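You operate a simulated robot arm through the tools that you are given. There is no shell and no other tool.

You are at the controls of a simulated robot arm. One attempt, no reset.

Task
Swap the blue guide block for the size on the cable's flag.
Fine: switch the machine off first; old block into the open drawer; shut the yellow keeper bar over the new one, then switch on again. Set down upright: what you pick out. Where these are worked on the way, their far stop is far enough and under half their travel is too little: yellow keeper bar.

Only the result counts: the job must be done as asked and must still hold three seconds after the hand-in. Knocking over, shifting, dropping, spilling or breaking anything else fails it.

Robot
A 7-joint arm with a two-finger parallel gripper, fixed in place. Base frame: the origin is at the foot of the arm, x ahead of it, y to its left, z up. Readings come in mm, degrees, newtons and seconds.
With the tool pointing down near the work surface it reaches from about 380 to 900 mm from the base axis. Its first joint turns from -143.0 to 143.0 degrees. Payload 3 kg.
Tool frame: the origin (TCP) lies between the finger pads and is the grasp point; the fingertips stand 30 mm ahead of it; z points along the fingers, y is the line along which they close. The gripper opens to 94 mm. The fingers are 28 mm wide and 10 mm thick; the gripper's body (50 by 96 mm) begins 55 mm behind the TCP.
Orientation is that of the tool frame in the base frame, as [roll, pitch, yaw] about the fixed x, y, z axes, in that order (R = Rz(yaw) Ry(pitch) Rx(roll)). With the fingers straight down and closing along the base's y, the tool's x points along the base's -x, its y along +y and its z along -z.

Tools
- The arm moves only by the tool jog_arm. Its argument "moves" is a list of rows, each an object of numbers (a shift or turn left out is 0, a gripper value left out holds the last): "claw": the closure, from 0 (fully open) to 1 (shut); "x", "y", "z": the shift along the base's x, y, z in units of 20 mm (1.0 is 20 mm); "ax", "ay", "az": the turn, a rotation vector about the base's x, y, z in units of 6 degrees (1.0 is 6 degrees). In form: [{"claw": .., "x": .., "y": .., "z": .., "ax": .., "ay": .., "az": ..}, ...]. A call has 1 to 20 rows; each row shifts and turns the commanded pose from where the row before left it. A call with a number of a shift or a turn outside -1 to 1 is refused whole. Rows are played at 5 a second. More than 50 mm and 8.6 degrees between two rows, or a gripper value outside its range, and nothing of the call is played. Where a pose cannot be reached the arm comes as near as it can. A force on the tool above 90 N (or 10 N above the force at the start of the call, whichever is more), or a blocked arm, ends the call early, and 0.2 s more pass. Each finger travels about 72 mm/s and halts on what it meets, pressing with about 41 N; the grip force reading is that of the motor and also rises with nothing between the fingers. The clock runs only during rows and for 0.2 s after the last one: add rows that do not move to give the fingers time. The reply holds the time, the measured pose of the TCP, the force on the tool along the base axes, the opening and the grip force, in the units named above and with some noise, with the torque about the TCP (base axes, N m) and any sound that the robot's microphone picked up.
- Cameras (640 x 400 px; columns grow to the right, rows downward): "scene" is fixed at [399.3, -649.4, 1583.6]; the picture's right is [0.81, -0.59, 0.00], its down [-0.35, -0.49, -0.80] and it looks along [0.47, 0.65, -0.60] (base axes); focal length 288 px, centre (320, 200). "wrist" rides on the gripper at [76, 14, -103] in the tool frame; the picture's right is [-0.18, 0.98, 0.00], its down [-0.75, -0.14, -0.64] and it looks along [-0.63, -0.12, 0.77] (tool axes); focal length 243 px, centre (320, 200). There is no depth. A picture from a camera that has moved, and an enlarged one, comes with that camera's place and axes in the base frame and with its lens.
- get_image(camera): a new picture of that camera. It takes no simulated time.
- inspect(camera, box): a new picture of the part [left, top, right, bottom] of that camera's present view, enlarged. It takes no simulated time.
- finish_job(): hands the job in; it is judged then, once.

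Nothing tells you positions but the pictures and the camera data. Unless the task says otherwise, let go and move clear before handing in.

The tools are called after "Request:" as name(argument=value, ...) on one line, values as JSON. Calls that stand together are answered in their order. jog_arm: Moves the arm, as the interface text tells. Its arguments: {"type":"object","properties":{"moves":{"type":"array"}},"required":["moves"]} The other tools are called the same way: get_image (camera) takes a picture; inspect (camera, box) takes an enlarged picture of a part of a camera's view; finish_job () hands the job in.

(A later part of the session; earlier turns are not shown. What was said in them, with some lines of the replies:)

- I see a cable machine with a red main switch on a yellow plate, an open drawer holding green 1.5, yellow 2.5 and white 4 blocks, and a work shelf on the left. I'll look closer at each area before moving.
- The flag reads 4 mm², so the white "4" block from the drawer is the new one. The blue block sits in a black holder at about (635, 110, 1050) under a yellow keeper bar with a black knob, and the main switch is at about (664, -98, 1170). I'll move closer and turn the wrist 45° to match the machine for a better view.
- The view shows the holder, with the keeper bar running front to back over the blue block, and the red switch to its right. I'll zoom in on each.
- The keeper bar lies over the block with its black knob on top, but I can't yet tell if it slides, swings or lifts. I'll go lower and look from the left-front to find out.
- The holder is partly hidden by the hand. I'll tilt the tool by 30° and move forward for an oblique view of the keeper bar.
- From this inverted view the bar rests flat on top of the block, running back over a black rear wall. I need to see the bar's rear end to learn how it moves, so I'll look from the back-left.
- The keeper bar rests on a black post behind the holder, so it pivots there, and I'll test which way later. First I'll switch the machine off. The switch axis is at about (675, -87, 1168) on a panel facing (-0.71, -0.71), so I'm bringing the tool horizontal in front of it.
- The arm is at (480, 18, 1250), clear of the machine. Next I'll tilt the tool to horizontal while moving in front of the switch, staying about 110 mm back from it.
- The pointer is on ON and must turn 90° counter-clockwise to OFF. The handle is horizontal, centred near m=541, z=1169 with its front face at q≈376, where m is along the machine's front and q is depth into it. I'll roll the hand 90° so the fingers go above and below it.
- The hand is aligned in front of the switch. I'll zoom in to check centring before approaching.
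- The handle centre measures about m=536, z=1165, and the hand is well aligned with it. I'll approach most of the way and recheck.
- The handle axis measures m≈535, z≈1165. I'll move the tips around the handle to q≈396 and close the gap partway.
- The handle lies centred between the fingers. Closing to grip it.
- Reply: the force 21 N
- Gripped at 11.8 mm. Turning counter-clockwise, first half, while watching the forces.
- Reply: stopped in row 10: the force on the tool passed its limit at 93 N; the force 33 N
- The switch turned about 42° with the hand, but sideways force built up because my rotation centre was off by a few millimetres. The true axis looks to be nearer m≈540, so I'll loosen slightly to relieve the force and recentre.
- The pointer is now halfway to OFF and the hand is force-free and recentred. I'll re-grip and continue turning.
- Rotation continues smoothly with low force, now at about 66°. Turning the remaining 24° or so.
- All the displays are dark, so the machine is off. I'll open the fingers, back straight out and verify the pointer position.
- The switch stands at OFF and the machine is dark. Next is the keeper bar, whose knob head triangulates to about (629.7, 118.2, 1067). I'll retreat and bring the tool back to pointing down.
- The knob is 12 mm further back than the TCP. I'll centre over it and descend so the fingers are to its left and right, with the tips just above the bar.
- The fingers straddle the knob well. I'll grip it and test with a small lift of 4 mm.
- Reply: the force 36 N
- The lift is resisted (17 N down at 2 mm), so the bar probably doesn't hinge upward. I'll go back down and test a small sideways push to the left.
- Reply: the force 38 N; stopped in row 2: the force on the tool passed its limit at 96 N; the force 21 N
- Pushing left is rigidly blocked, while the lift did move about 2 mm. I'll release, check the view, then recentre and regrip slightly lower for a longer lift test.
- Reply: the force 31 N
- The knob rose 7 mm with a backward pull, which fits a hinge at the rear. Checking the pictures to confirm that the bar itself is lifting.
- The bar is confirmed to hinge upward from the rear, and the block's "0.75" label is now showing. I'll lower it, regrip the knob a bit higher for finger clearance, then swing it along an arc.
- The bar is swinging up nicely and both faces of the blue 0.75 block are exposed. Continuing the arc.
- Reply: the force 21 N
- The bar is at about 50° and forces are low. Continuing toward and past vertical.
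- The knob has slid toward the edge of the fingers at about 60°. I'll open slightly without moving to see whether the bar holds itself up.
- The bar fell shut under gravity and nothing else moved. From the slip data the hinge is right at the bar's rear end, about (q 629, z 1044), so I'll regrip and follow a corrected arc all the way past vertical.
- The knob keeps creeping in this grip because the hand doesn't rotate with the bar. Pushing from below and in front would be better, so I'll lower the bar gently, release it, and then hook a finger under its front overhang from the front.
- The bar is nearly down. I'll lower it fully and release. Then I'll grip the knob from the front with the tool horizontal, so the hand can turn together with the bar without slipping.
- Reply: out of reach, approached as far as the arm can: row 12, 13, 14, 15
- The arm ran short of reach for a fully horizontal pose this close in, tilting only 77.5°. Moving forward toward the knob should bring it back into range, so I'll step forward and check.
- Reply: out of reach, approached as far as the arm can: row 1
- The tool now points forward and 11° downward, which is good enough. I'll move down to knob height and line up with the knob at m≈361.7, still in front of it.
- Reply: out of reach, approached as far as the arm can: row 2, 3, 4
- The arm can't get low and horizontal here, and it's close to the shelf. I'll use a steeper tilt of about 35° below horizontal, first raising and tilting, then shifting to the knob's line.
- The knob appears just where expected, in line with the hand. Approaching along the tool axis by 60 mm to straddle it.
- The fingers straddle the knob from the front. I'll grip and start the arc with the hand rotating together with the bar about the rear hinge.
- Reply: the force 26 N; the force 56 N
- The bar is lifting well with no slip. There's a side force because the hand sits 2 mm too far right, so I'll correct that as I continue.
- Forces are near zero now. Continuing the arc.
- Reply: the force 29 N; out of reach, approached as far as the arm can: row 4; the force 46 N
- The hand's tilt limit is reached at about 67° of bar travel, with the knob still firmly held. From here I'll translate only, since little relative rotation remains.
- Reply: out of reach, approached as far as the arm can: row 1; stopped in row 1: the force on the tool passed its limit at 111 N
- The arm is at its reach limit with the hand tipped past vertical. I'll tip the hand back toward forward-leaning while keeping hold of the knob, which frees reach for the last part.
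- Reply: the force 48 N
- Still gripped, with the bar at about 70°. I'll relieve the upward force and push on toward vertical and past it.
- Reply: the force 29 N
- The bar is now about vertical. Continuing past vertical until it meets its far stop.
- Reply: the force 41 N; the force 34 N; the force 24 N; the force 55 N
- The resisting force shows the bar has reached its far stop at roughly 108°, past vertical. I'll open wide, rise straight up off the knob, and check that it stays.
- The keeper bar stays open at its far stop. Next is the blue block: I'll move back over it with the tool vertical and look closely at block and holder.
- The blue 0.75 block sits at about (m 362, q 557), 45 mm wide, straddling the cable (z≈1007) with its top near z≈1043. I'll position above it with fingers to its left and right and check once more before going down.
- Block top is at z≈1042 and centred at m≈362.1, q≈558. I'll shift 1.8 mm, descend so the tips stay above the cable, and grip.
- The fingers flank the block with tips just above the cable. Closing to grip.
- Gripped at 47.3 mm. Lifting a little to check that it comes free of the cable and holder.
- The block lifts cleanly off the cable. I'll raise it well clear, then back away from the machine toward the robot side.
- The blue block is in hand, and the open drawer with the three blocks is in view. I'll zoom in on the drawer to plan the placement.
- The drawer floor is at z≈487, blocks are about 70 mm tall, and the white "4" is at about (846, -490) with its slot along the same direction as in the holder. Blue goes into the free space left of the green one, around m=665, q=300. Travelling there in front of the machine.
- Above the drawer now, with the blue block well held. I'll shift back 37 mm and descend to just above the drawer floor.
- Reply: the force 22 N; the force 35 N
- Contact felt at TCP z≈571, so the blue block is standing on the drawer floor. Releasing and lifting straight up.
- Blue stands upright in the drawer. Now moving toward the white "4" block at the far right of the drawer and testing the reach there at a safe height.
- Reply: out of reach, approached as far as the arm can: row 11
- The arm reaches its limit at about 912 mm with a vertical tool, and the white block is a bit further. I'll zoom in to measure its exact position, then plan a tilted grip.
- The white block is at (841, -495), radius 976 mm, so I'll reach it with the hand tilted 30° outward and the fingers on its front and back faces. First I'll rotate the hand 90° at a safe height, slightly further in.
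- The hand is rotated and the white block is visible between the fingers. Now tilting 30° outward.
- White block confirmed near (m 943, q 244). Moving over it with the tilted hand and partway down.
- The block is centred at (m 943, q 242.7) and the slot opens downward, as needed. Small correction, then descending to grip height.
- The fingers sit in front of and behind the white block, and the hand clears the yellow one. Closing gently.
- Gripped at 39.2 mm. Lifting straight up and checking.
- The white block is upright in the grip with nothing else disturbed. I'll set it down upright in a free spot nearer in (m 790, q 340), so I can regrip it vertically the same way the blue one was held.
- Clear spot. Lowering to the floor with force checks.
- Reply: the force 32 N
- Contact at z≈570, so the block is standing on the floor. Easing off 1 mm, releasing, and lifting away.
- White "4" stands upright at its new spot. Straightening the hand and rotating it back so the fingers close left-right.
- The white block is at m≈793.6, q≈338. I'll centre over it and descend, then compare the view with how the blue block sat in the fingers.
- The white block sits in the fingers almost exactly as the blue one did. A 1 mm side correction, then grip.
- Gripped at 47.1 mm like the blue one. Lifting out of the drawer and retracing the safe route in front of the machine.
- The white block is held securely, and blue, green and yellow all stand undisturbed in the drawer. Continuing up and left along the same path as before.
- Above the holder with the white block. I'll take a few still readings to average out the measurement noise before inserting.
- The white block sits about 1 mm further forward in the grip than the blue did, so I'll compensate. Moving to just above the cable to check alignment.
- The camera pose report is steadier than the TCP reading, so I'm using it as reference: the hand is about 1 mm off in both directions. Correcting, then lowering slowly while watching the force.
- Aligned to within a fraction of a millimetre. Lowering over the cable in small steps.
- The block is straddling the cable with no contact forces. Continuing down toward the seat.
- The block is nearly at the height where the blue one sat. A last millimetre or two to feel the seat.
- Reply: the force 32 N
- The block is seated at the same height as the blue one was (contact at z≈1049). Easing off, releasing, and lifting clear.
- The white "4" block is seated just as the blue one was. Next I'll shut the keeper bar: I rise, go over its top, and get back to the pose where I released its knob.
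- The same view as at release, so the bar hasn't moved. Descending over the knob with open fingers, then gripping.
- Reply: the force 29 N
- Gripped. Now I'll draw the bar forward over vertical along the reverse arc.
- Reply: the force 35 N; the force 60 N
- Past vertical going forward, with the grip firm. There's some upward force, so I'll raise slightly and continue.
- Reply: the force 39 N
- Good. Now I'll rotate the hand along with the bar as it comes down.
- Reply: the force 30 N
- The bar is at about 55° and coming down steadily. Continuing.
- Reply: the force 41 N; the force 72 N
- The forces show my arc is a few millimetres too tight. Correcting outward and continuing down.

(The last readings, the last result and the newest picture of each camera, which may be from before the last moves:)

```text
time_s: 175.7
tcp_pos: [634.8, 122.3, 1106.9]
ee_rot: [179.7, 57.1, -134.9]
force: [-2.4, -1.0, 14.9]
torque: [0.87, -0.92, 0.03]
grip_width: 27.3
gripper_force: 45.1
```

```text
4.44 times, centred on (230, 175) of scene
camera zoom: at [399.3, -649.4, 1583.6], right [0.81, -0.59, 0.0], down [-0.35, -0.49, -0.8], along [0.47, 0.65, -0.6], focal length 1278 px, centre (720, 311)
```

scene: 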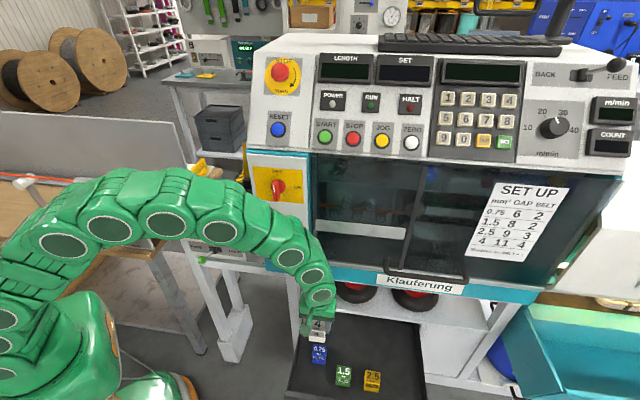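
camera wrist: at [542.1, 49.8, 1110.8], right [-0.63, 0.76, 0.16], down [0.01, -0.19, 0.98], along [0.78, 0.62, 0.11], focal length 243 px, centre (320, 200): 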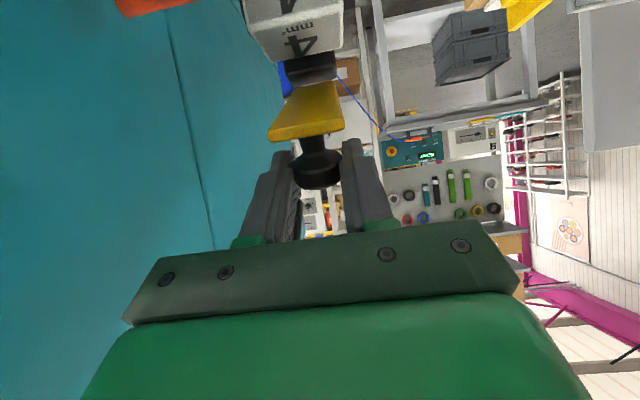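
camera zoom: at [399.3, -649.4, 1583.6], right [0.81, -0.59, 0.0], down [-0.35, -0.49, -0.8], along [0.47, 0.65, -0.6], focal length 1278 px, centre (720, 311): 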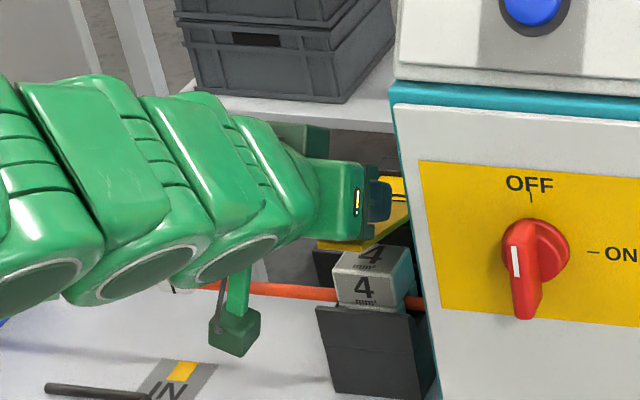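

Request:
jog_arm(moves=[{"x": -0.14, "y": -0.14, "z": -0.4}, {"x": -0.12, "y": -0.12, "z": -0.4}, {}])

Request:
get_image(camera="wrist")

Request:
inspect(camera="scene", box=[180, 130, 280, 220])

```text
time_s: 176.4
tcp_pos: [628.7, 117.8, 1090.1]
ee_rot: [179.6, 56.9, -135.0]
force: [-5.5, -3.8, 12.0]
torque: [0.73, -0.62, -0.04]
grip_width: 27.6
gripper_force: 45.3
```

```text
taken
camera wrist: at [529.5, 37.4, 1080.9], right [-0.63, 0.76, 0.16], down [0.01, -0.19, 0.98], along [0.78, 0.62, 0.11], focal length 243 px, centre (320, 200)
```

wrist: 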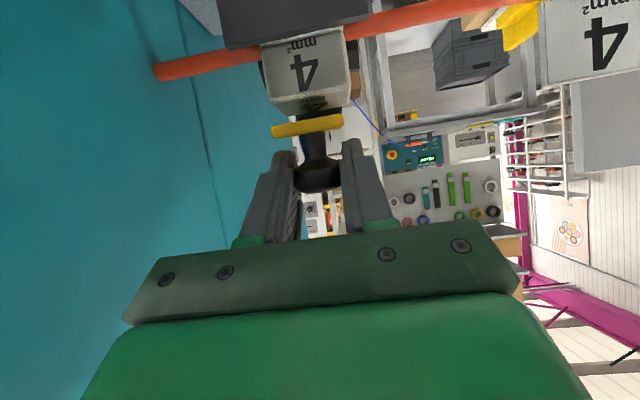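

```text
4.44 times, centred on (230, 175) of scene
camera zoom: at [399.3, -649.4, 1583.6], right [0.81, -0.59, 0.0], down [-0.35, -0.49, -0.8], along [0.47, 0.65, -0.6], focal length 1278 px, centre (720, 311)
```

zoom: 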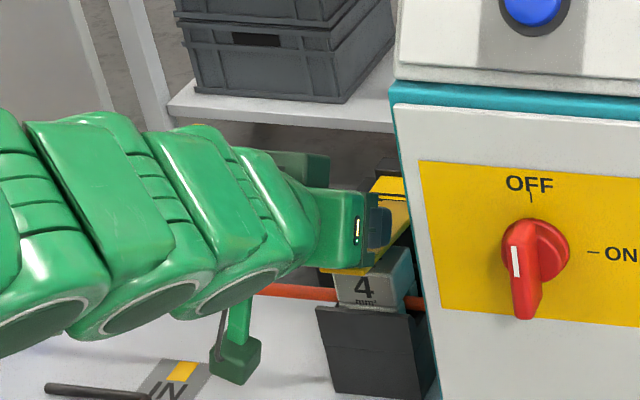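

Request:
jog_arm(moves=[{"x": -0.1, "y": -0.1, "z": -0.3}, {"x": -0.05, "y": -0.05, "z": -0.15}, {}])

Request:
get_image(camera="wrist")

```text
time_s: 177.2
tcp_pos: [626.5, 113.6, 1081.4]
ee_rot: [179.6, 56.8, -135.0]
force: [5.7, 4.5, 6.6]
torque: [0.67, -0.89, -0.03]
grip_width: 27.5
gripper_force: 45.7
```

```text
taken
camera wrist: at [526.5, 34.5, 1071.6], right [-0.63, 0.76, 0.16], down [0.01, -0.19, 0.98], along [0.78, 0.62, 0.11], focal length 243 px, centre (320, 200)
```

wrist: 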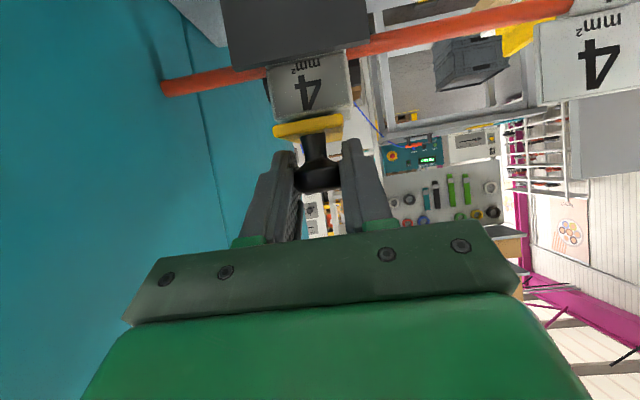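

Request:
jog_arm(moves=[{"z": -0.12}, {}])

Request:
jog_arm(moves=[{"z": -0.12}, {}])

Request:
inspect(camera="wrist", box=[240, 40, 400, 200])

```text
time_s: 177.8
tcp_pos: [625.4, 114.0, 1079.1]
ee_rot: [179.8, 57.0, -134.9]
force: [-4.2, -11.6, 13.6]
torque: [0.62, -1.0, 0.05]
grip_width: 27.5
gripper_force: 44.6
```

```text
time_s: 178.4
tcp_pos: [625.2, 113.6, 1075.8]
ee_rot: [179.6, 57.0, -135.0]
force: [-7.6, -15.9, 17.4]
torque: [0.53, -1.33, -0.01]
grip_width: 27.5
gripper_force: 45.4
```

```text
2.50 times, centred on (320, 120) of wrist
camera zoom: at [525.9, 34.0, 1067.1], right [-0.63, 0.76, 0.16], down [0.01, -0.19, 0.98], along [0.78, 0.62, 0.11], focal length 606 px, centre (320, 400)
```

zoom: 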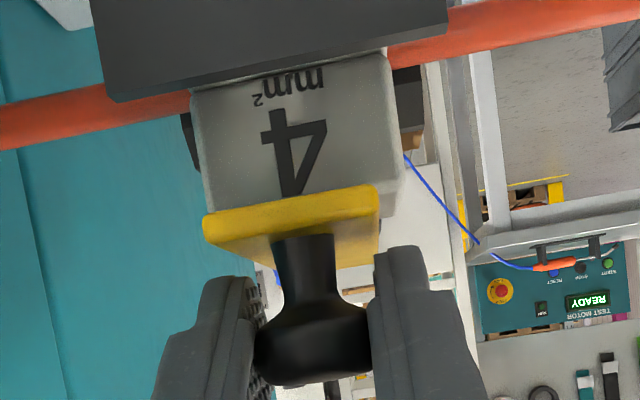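

Request:
jog_arm(moves=[{"z": -0.12}, {}])

Request:
jog_arm(moves=[{"z": -0.12}, {}])

Request:
inspect(camera="wrist", box=[240, 40, 400, 200])

```text
time_s: 179.1
tcp_pos: [624.9, 114.8, 1073.0]
ee_rot: [179.6, 57.0, -135.0]
force: [-18.9, -23.1, 27.6]
torque: [0.39, -0.86, -0.17]
grip_width: 27.4
gripper_force: 44.9
```

```text
time_s: 179.7
tcp_pos: [624.8, 113.8, 1072.7]
ee_rot: [179.8, 57.1, -134.9]
force: [-33.3, -15.5, 71.7]
torque: [1.12, -1.25, 0.19]
grip_width: 27.3
gripper_force: 45.2
```

```text
2.50 times, centred on (320, 120) of wrist
camera zoom: at [525.8, 34.0, 1063.6], right [-0.63, 0.76, 0.16], down [0.01, -0.19, 0.98], along [0.78, 0.62, 0.11], focal length 606 px, centre (320, 400)
```

zoom: 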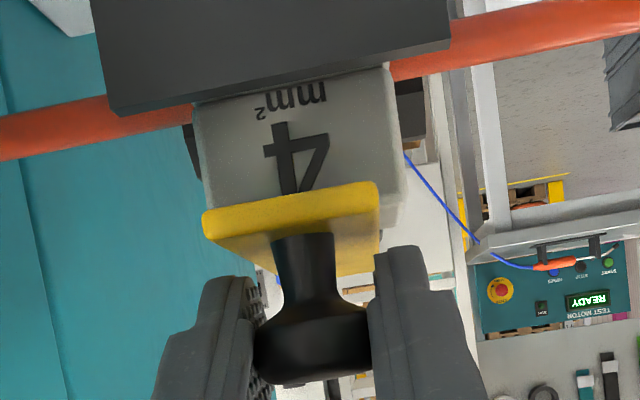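

Firm resistance now: the bar is fully down. Easing off, opening, and backing straight out along the tool axis.

Request:
jog_arm(moves=[{"z": 0.12}, {"claw": 0.6}, {"claw": 0.4}, {"claw": 0.4}, {"x": -0.4, "y": -0.4, "z": 0.4}, {"x": -0.5, "y": -0.5, "z": 0.5}, {"x": -0.5, "y": -0.5, "z": 0.5}, {"x": -0.5, "y": -0.5, "z": 0.5}, {}])

Request:
inspect(camera="wrist", box=[220, 20, 420, 170])

Request:
inspect(camera="scene", box=[180, 130, 280, 220])

```text
time_s: 181.7
tcp_pos: [587.6, 75.8, 1111.4]
ee_rot: [179.6, 57.0, -134.9]
force: [-0.6, -0.9, 0.2]
torque: [-0.04, 0.02, -0.01]
grip_width: 56.2
gripper_force: 0.0
```

```text
2.67 times, centred on (320, 95) of wrist
camera zoom: at [487.7, -4.1, 1101.8], right [-0.63, 0.76, 0.16], down [0.01, -0.19, 0.98], along [0.78, 0.62, 0.11], focal length 647 px, centre (320, 480)
```

zoom: 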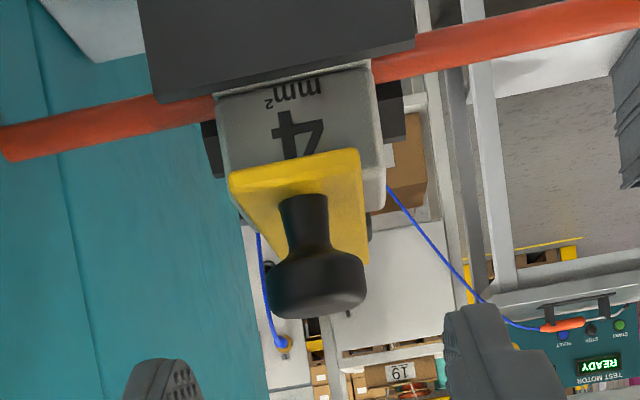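

```text
4.44 times, centred on (230, 175) of scene
camera zoom: at [399.3, -649.4, 1583.6], right [0.81, -0.59, 0.0], down [-0.35, -0.49, -0.8], along [0.47, 0.65, -0.6], focal length 1278 px, centre (720, 311)
```

zoom: 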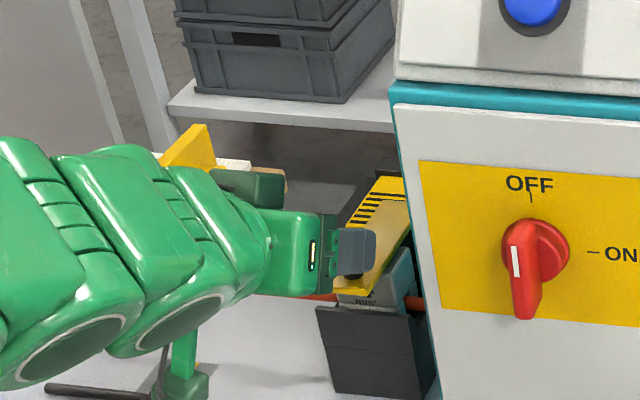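

The bar lies down over the white block. I'll back away further and check that it's fully shut compared with the original state.

Request:
jog_arm(moves=[{"x": -0.8, "y": -0.8, "z": 0.5}, {"x": -0.8, "y": -0.8, "z": 0.5}, {"x": -0.7, "y": -0.9, "z": 0.5}, {"x": -0.6, "y": -1.0, "z": 0.5}, {"x": -0.1, "y": -1.0, "z": 0.5}, {"y": -1.0}, {"y": -1.0}, {}])

Request:
inspect(camera="scene", box=[215, 160, 265, 210])

Request:
get_image(camera="scene")

Request:
get_image(camera="wrist")

```text
time_s: 183.4
tcp_pos: [527.9, -54.2, 1161.7]
ee_rot: [179.6, 57.1, -134.9]
force: [0.0, 1.0, 0.2]
torque: [0.0, 0.02, 0.03]
grip_width: 56.4
gripper_force: 0.1
```

```text
8.00 times, centred on (240, 185) of scene
camera zoom: at [399.3, -649.4, 1583.6], right [0.81, -0.59, 0.0], down [-0.35, -0.49, -0.8], along [0.47, 0.65, -0.6], focal length 2300 px, centre (960, 320)
```

zoom: 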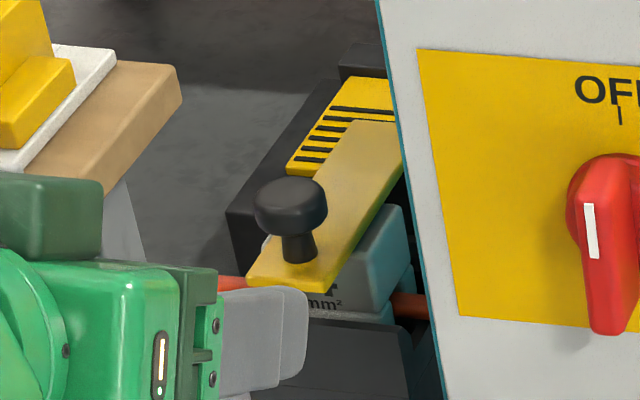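

```text
taken
```

scene: 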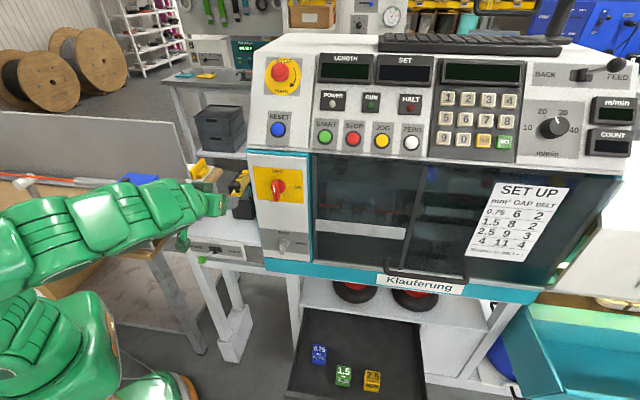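

```text
taken
camera wrist: at [427.7, -134.3, 1152.0], right [-0.63, 0.76, 0.16], down [0.01, -0.19, 0.98], along [0.78, 0.62, 0.11], focal length 243 px, centre (320, 200)
```

wrist: 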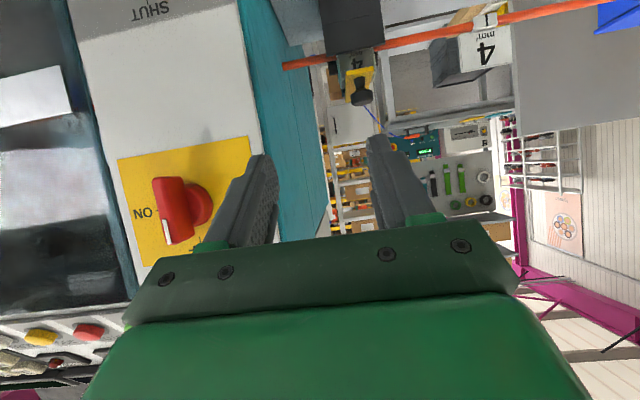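

The bar, knob and block line up with the original shut position. Now for the last step, switching on: I move in front of the switch with the tool level and fingers left and right of the upright handle.

Request:
jog_arm(moves=[{"x": -0.3, "y": -0.3}, {"x": 0.208, "y": -0.804, "z": 0.017, "ax": 0.432, "ay": -0.432}, {"x": 0.208, "y": -0.804, "z": 0.017, "ax": 0.432, "ay": -0.432}, {"x": 0.208, "y": -0.804, "z": 0.017, "ax": 0.432, "ay": -0.432}, {"x": 0.208, "y": -0.804, "z": 0.017, "ax": 0.432, "ay": -0.432}, {"x": 0.208, "y": -0.804, "z": 0.017, "ax": 0.432, "ay": -0.432}, {"x": 0.208, "y": -0.804, "z": 0.017, "ax": 0.432, "ay": -0.432}, {"x": 0.208, "y": -0.804, "z": 0.017, "ax": 0.432, "ay": -0.432}, {"x": 0.208, "y": -0.804, "z": 0.017, "ax": 0.432, "ay": -0.432}, {"x": 0.208, "y": -0.804, "z": 0.017, "ax": 0.432, "ay": -0.432}, {"x": 0.3, "y": 0.3}, {}])

Request:
get_image(camera="wrist")

Request:
inspect(camera="wrist", box=[220, 20, 420, 170])

```text
time_s: 186.1
tcp_pos: [565.1, -198.6, 1164.0]
ee_rot: [-148.6, 89.9, -103.0]
force: [-0.1, 0.3, 0.5]
torque: [-0.01, 0.01, 0.02]
grip_width: 56.6
gripper_force: 0.0
```

```text
taken
camera wrist: at [484.0, -260.9, 1087.1], right [-0.7, 0.69, 0.18], down [-0.35, -0.56, 0.75], along [0.62, 0.46, 0.63], focal length 243 px, centre (320, 200)
```

wrist: 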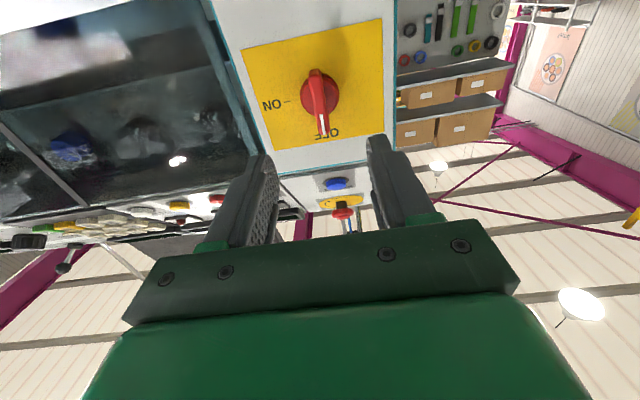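

```text
2.67 times, centred on (320, 95) of wrist
camera zoom: at [484.0, -260.9, 1087.1], right [-0.7, 0.69, 0.18], down [-0.35, -0.56, 0.75], along [0.62, 0.46, 0.63], focal length 647 px, centre (320, 480)
```

zoom: 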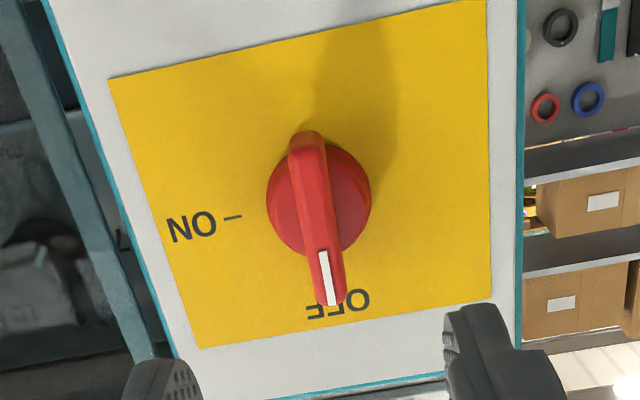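

Handle upright at OFF, hand aligned; about 105 mm to go. Approaching to the same spot where I released it.

Request:
jog_arm(moves=[{"x": 0.517, "y": 0.541}, {"x": 0.517, "y": 0.541}, {"x": 0.517, "y": 0.541}, {"x": 0.517, "y": 0.541}, {"x": 0.517, "y": 0.541}, {"x": 0.517, "y": 0.541}, {"x": 0.517, "y": 0.541}, {}])

Request:
inspect(camera="wrist", box=[250, 90, 390, 210])

```text
time_s: 187.8
tcp_pos: [636.6, -122.9, 1163.5]
ee_rot: [-171.4, 89.9, -125.9]
force: [0.1, -0.1, -0.4]
torque: [-0.02, 0.03, 0.0]
grip_width: 56.6
gripper_force: 0.1
```

```text
3.33 times, centred on (320, 150) of wrist
camera zoom: at [555.6, -185.3, 1087.1], right [-0.7, 0.69, 0.18], down [-0.35, -0.56, 0.75], along [0.62, 0.46, 0.63], focal length 809 px, centre (320, 367)
```

zoom: 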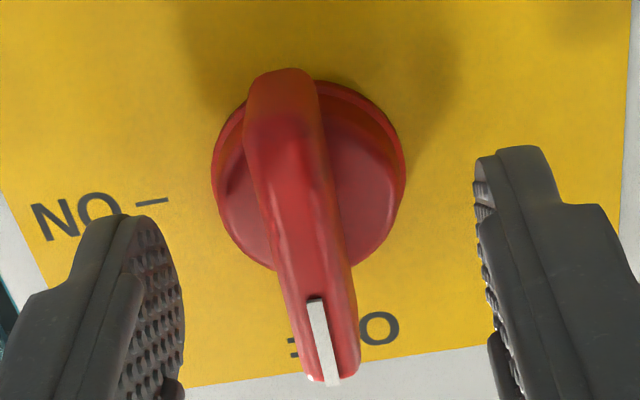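

Request:
jog_arm(moves=[{"x": 0.05, "y": -0.05, "z": 0.04}, {"claw": 0.75}, {"claw": 0.9}, {"claw": 1.0}, {}])

Request:
jog_arm(moves=[{"ax": 0.47, "ay": 0.47}, {"ax": 0.47, "ay": 0.47}, {"ax": 0.47, "ay": 0.47}, {"ax": 0.47, "ay": 0.47}, {}])

```text
time_s: 189.1
tcp_pos: [638.4, -125.5, 1166.1]
ee_rot: [-178.0, 89.9, -132.7]
force: [11.1, -5.0, 3.2]
torque: [-0.4, 0.35, -0.63]
grip_width: 12.0
gripper_force: 45.0
```

```text
time_s: 190.2
tcp_pos: [639.0, -124.7, 1164.4]
ee_rot: [89.8, 74.0, 135.2]
force: [6.1, -20.9, 4.5]
torque: [0.52, -0.65, -1.01]
grip_width: 12.2
gripper_force: 45.2
```

Turning clockwise with low forces. Continuing.

Request:
jog_arm(moves=[{"ax": 0.47, "ay": 0.47}, {"ax": 0.47, "ay": 0.47}, {"ax": 0.47, "ay": 0.47}, {"ax": 0.47, "ay": 0.47}, {"ax": 0.47, "ay": 0.47}, {"ax": 0.47, "ay": 0.47}, {"ax": 0.47, "ay": 0.47}, {}])

Request:
inspect(camera="scene", box=[220, 140, 340, 230])

```text
time_s: 192.1
tcp_pos: [638.9, -126.1, 1164.3]
ee_rot: [89.7, 46.1, 134.9]
force: [24.9, -26.9, 7.4]
torque: [0.09, -0.08, -1.26]
grip_width: 11.9
gripper_force: 44.6
```

```text
4.44 times, centred on (280, 185) of scene
camera zoom: at [399.3, -649.4, 1583.6], right [0.81, -0.59, 0.0], down [-0.35, -0.49, -0.8], along [0.47, 0.65, -0.6], focal length 1278 px, centre (498, 267)
```

zoom: 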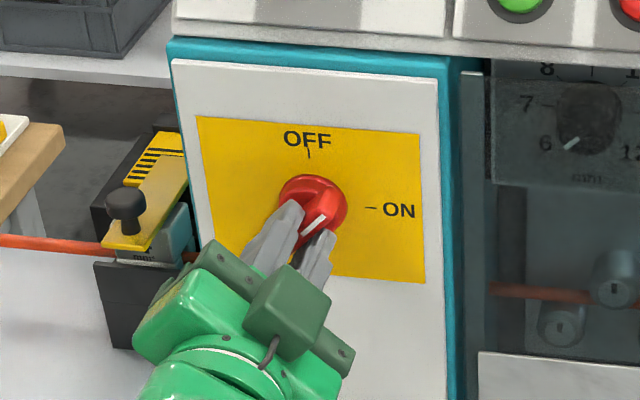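

Halfway, pointer at 45°. A small centring correction, then the rest.

Request:
jog_arm(moves=[{"x": 0.05, "y": -0.05}, {"ax": 0.47, "ay": 0.47}, {"ax": 0.47, "ay": 0.47}, {"ax": 0.47, "ay": 0.47}, {"ax": 0.47, "ay": 0.47}, {"ax": 0.47, "ay": 0.47}, {"ax": 0.47, "ay": 0.47}, {}])

Request:
jog_arm(moves=[{"ax": 0.47, "ay": 0.47}, {"ax": 0.47, "ay": 0.47}, {"ax": 0.47, "ay": 0.47}, {"ax": 0.47, "ay": 0.47}, {"ax": 0.47, "ay": 0.47}, {"ax": 0.24, "ay": 0.24}, {}])

Request:
get_image(camera="scene")

Request:
inspect(camera="wrist", box=[250, 90, 390, 210])

```text
time_s: 193.8
tcp_pos: [639.6, -126.5, 1164.5]
ee_rot: [89.7, 22.1, 135.2]
force: [21.3, -4.5, -16.3]
torque: [-0.37, 0.35, -0.93]
grip_width: 11.9
gripper_force: 45.5
```

```text
time_s: 195.4
tcp_pos: [640.4, -125.4, 1163.2]
ee_rot: [89.7, 0.2, 135.1]
force: [-29.2, -10.7, -57.8]
torque: [-1.24, 1.21, 0.97]
grip_width: 12.0
gripper_force: 45.2
```

```text
taken
```

scene: 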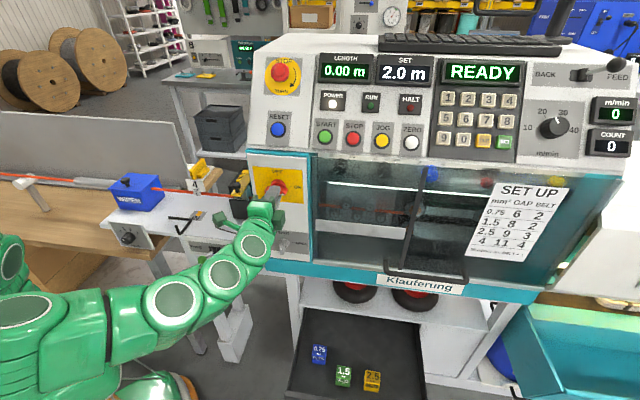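

```text
3.33 times, centred on (320, 150) of wrist
camera zoom: at [513.3, -143.7, 1176.2], right [0.12, -0.13, 0.98], down [0.08, -0.99, -0.14], along [0.99, 0.1, -0.11], focal length 809 px, centre (320, 367)
```

zoom: 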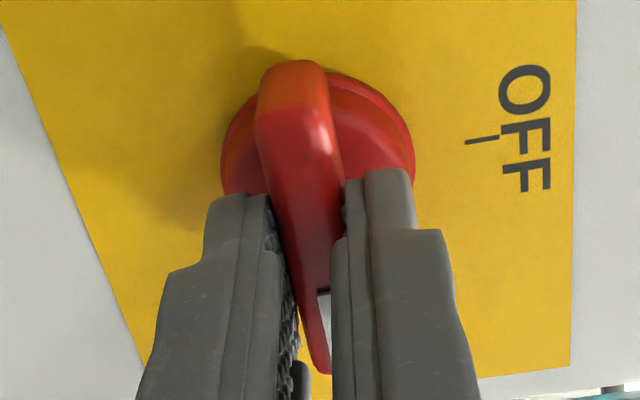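

The displays show READY again, so the machine is on. Easing the residual force, opening, and backing straight out.

Request:
jog_arm(moves=[{"z": -0.12}, {"claw": 0.7}, {"claw": 0.4}, {"claw": 0.3}, {"x": -0.3, "y": -0.3}, {"x": -0.6, "y": -0.6}, {"x": -0.6, "y": -0.6}, {"x": -0.6, "y": -0.6}, {"x": -0.6, "y": -0.6}, {"x": -0.6, "y": -0.6}, {"x": -0.6, "y": -0.6}, {}])

Request:
get_image(camera="scene")

Request:
inspect(camera="scene", box=[200, 140, 340, 240])

Request:
inspect(camera="wrist", box=[220, 20, 420, 170])

```text
time_s: 198.1
tcp_pos: [561.9, -202.1, 1162.0]
ee_rot: [89.5, 0.1, 135.1]
force: [-0.7, -0.2, -0.6]
torque: [-0.03, -0.03, 0.01]
grip_width: 66.1
gripper_force: 0.1
```

```text
taken
```

scene: 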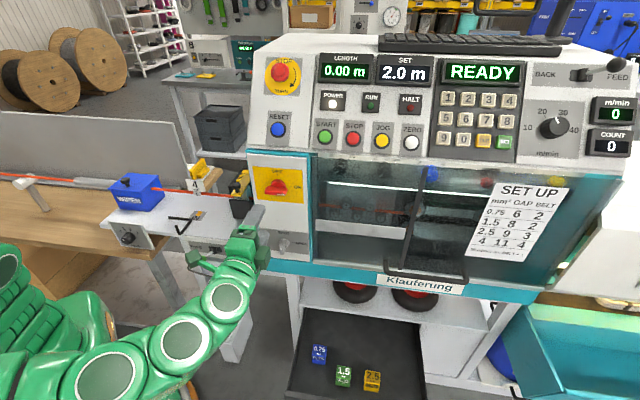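

```text
4.00 times, centred on (270, 190) of scene
camera zoom: at [399.3, -649.4, 1583.6], right [0.81, -0.59, 0.0], down [-0.35, -0.49, -0.8], along [0.47, 0.65, -0.6], focal length 1150 px, centre (520, 240)
```

zoom: 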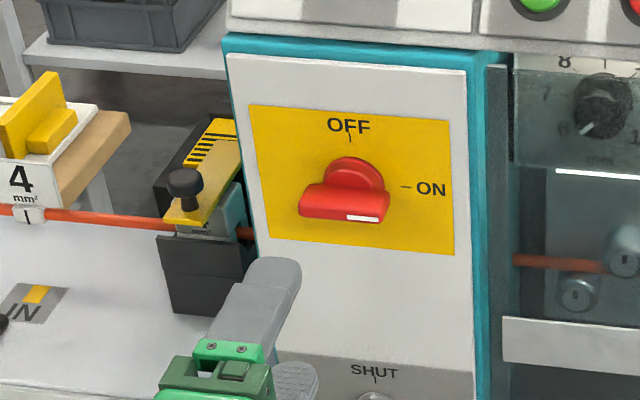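

```text
2.67 times, centred on (320, 95) of wrist
camera zoom: at [434.8, -221.0, 1174.6], right [0.12, -0.13, 0.98], down [0.08, -0.99, -0.14], along [0.99, 0.1, -0.11], focal length 647 px, centre (320, 480)
```

zoom: 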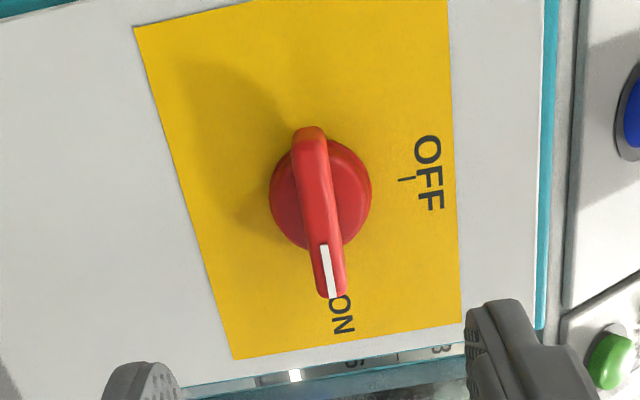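

The switch points to ON and the machine reads READY. A final check of the keeper bar and the drawer before handing in.

Request:
inspect(camera="scene", box=[215, 160, 265, 210])

Request:
inspect(camera="scene", box=[280, 290, 440, 400])

Request:
inspect(camera="scene", box=[180, 150, 260, 230])

```text
8.00 times, centred on (240, 185) of scene
camera zoom: at [399.3, -649.4, 1583.6], right [0.81, -0.59, 0.0], down [-0.35, -0.49, -0.8], along [0.47, 0.65, -0.6], focal length 2300 px, centre (960, 320)
```

zoom: 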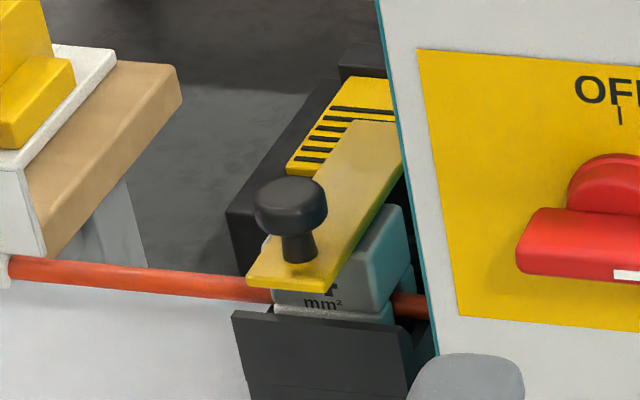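

```text
3.64 times, centred on (360, 345) of scene
camera zoom: at [399.3, -649.4, 1583.6], right [0.81, -0.59, 0.0], down [-0.35, -0.49, -0.8], along [0.47, 0.65, -0.6], focal length 1045 px, centre (174, -327)
```

zoom: 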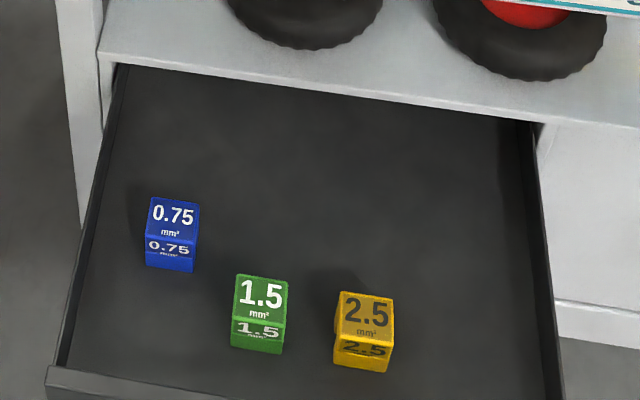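

```text
5.00 times, centred on (220, 190) of scene
camera zoom: at [399.3, -649.4, 1583.6], right [0.81, -0.59, 0.0], down [-0.35, -0.49, -0.8], along [0.47, 0.65, -0.6], focal length 1438 px, centre (820, 250)
```

zoom: 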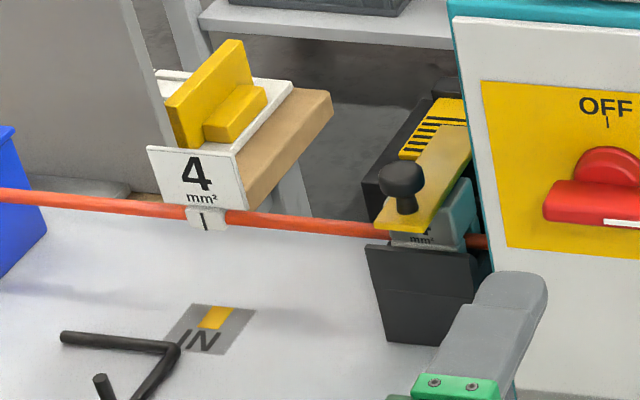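

Everything checks out:
- The white 4 block is under the shut keeper bar.
- The blue block stands upright in the drawer, with green and yellow untouched.
- The switch is at ON with READY showing, and the hand is clear.

Handing in.

Request:
finish_job()

```text
The job is handed in.
```

The guide block is swapped: the white 4 mm² block, matching the cable's flag, is now in the holder. I've handed the job in, but no verdict came back.

- **Power:** I turned the main switch off before touching anything. It is back at ON and the display reads READY.
- **Old block:** the blue 0.75 block stands upright in the open drawer. The green and yellow blocks are where they were.
- **New block:** it straddles the cable at the same height as the blue one did. It was too far away to grip with the hand upright, so I first set it down upright nearer in the drawer and picked it up again.
- **Keeper bar:** it is shut over the new block, in the same position as at the start. On my first try at opening it, the bar slipped out of the grip at about 60° and fell shut onto the blue block. Nothing else moved in the pictures, and I opened it to its far stop on a later try.

The hand is about 110 mm clear of the switch.
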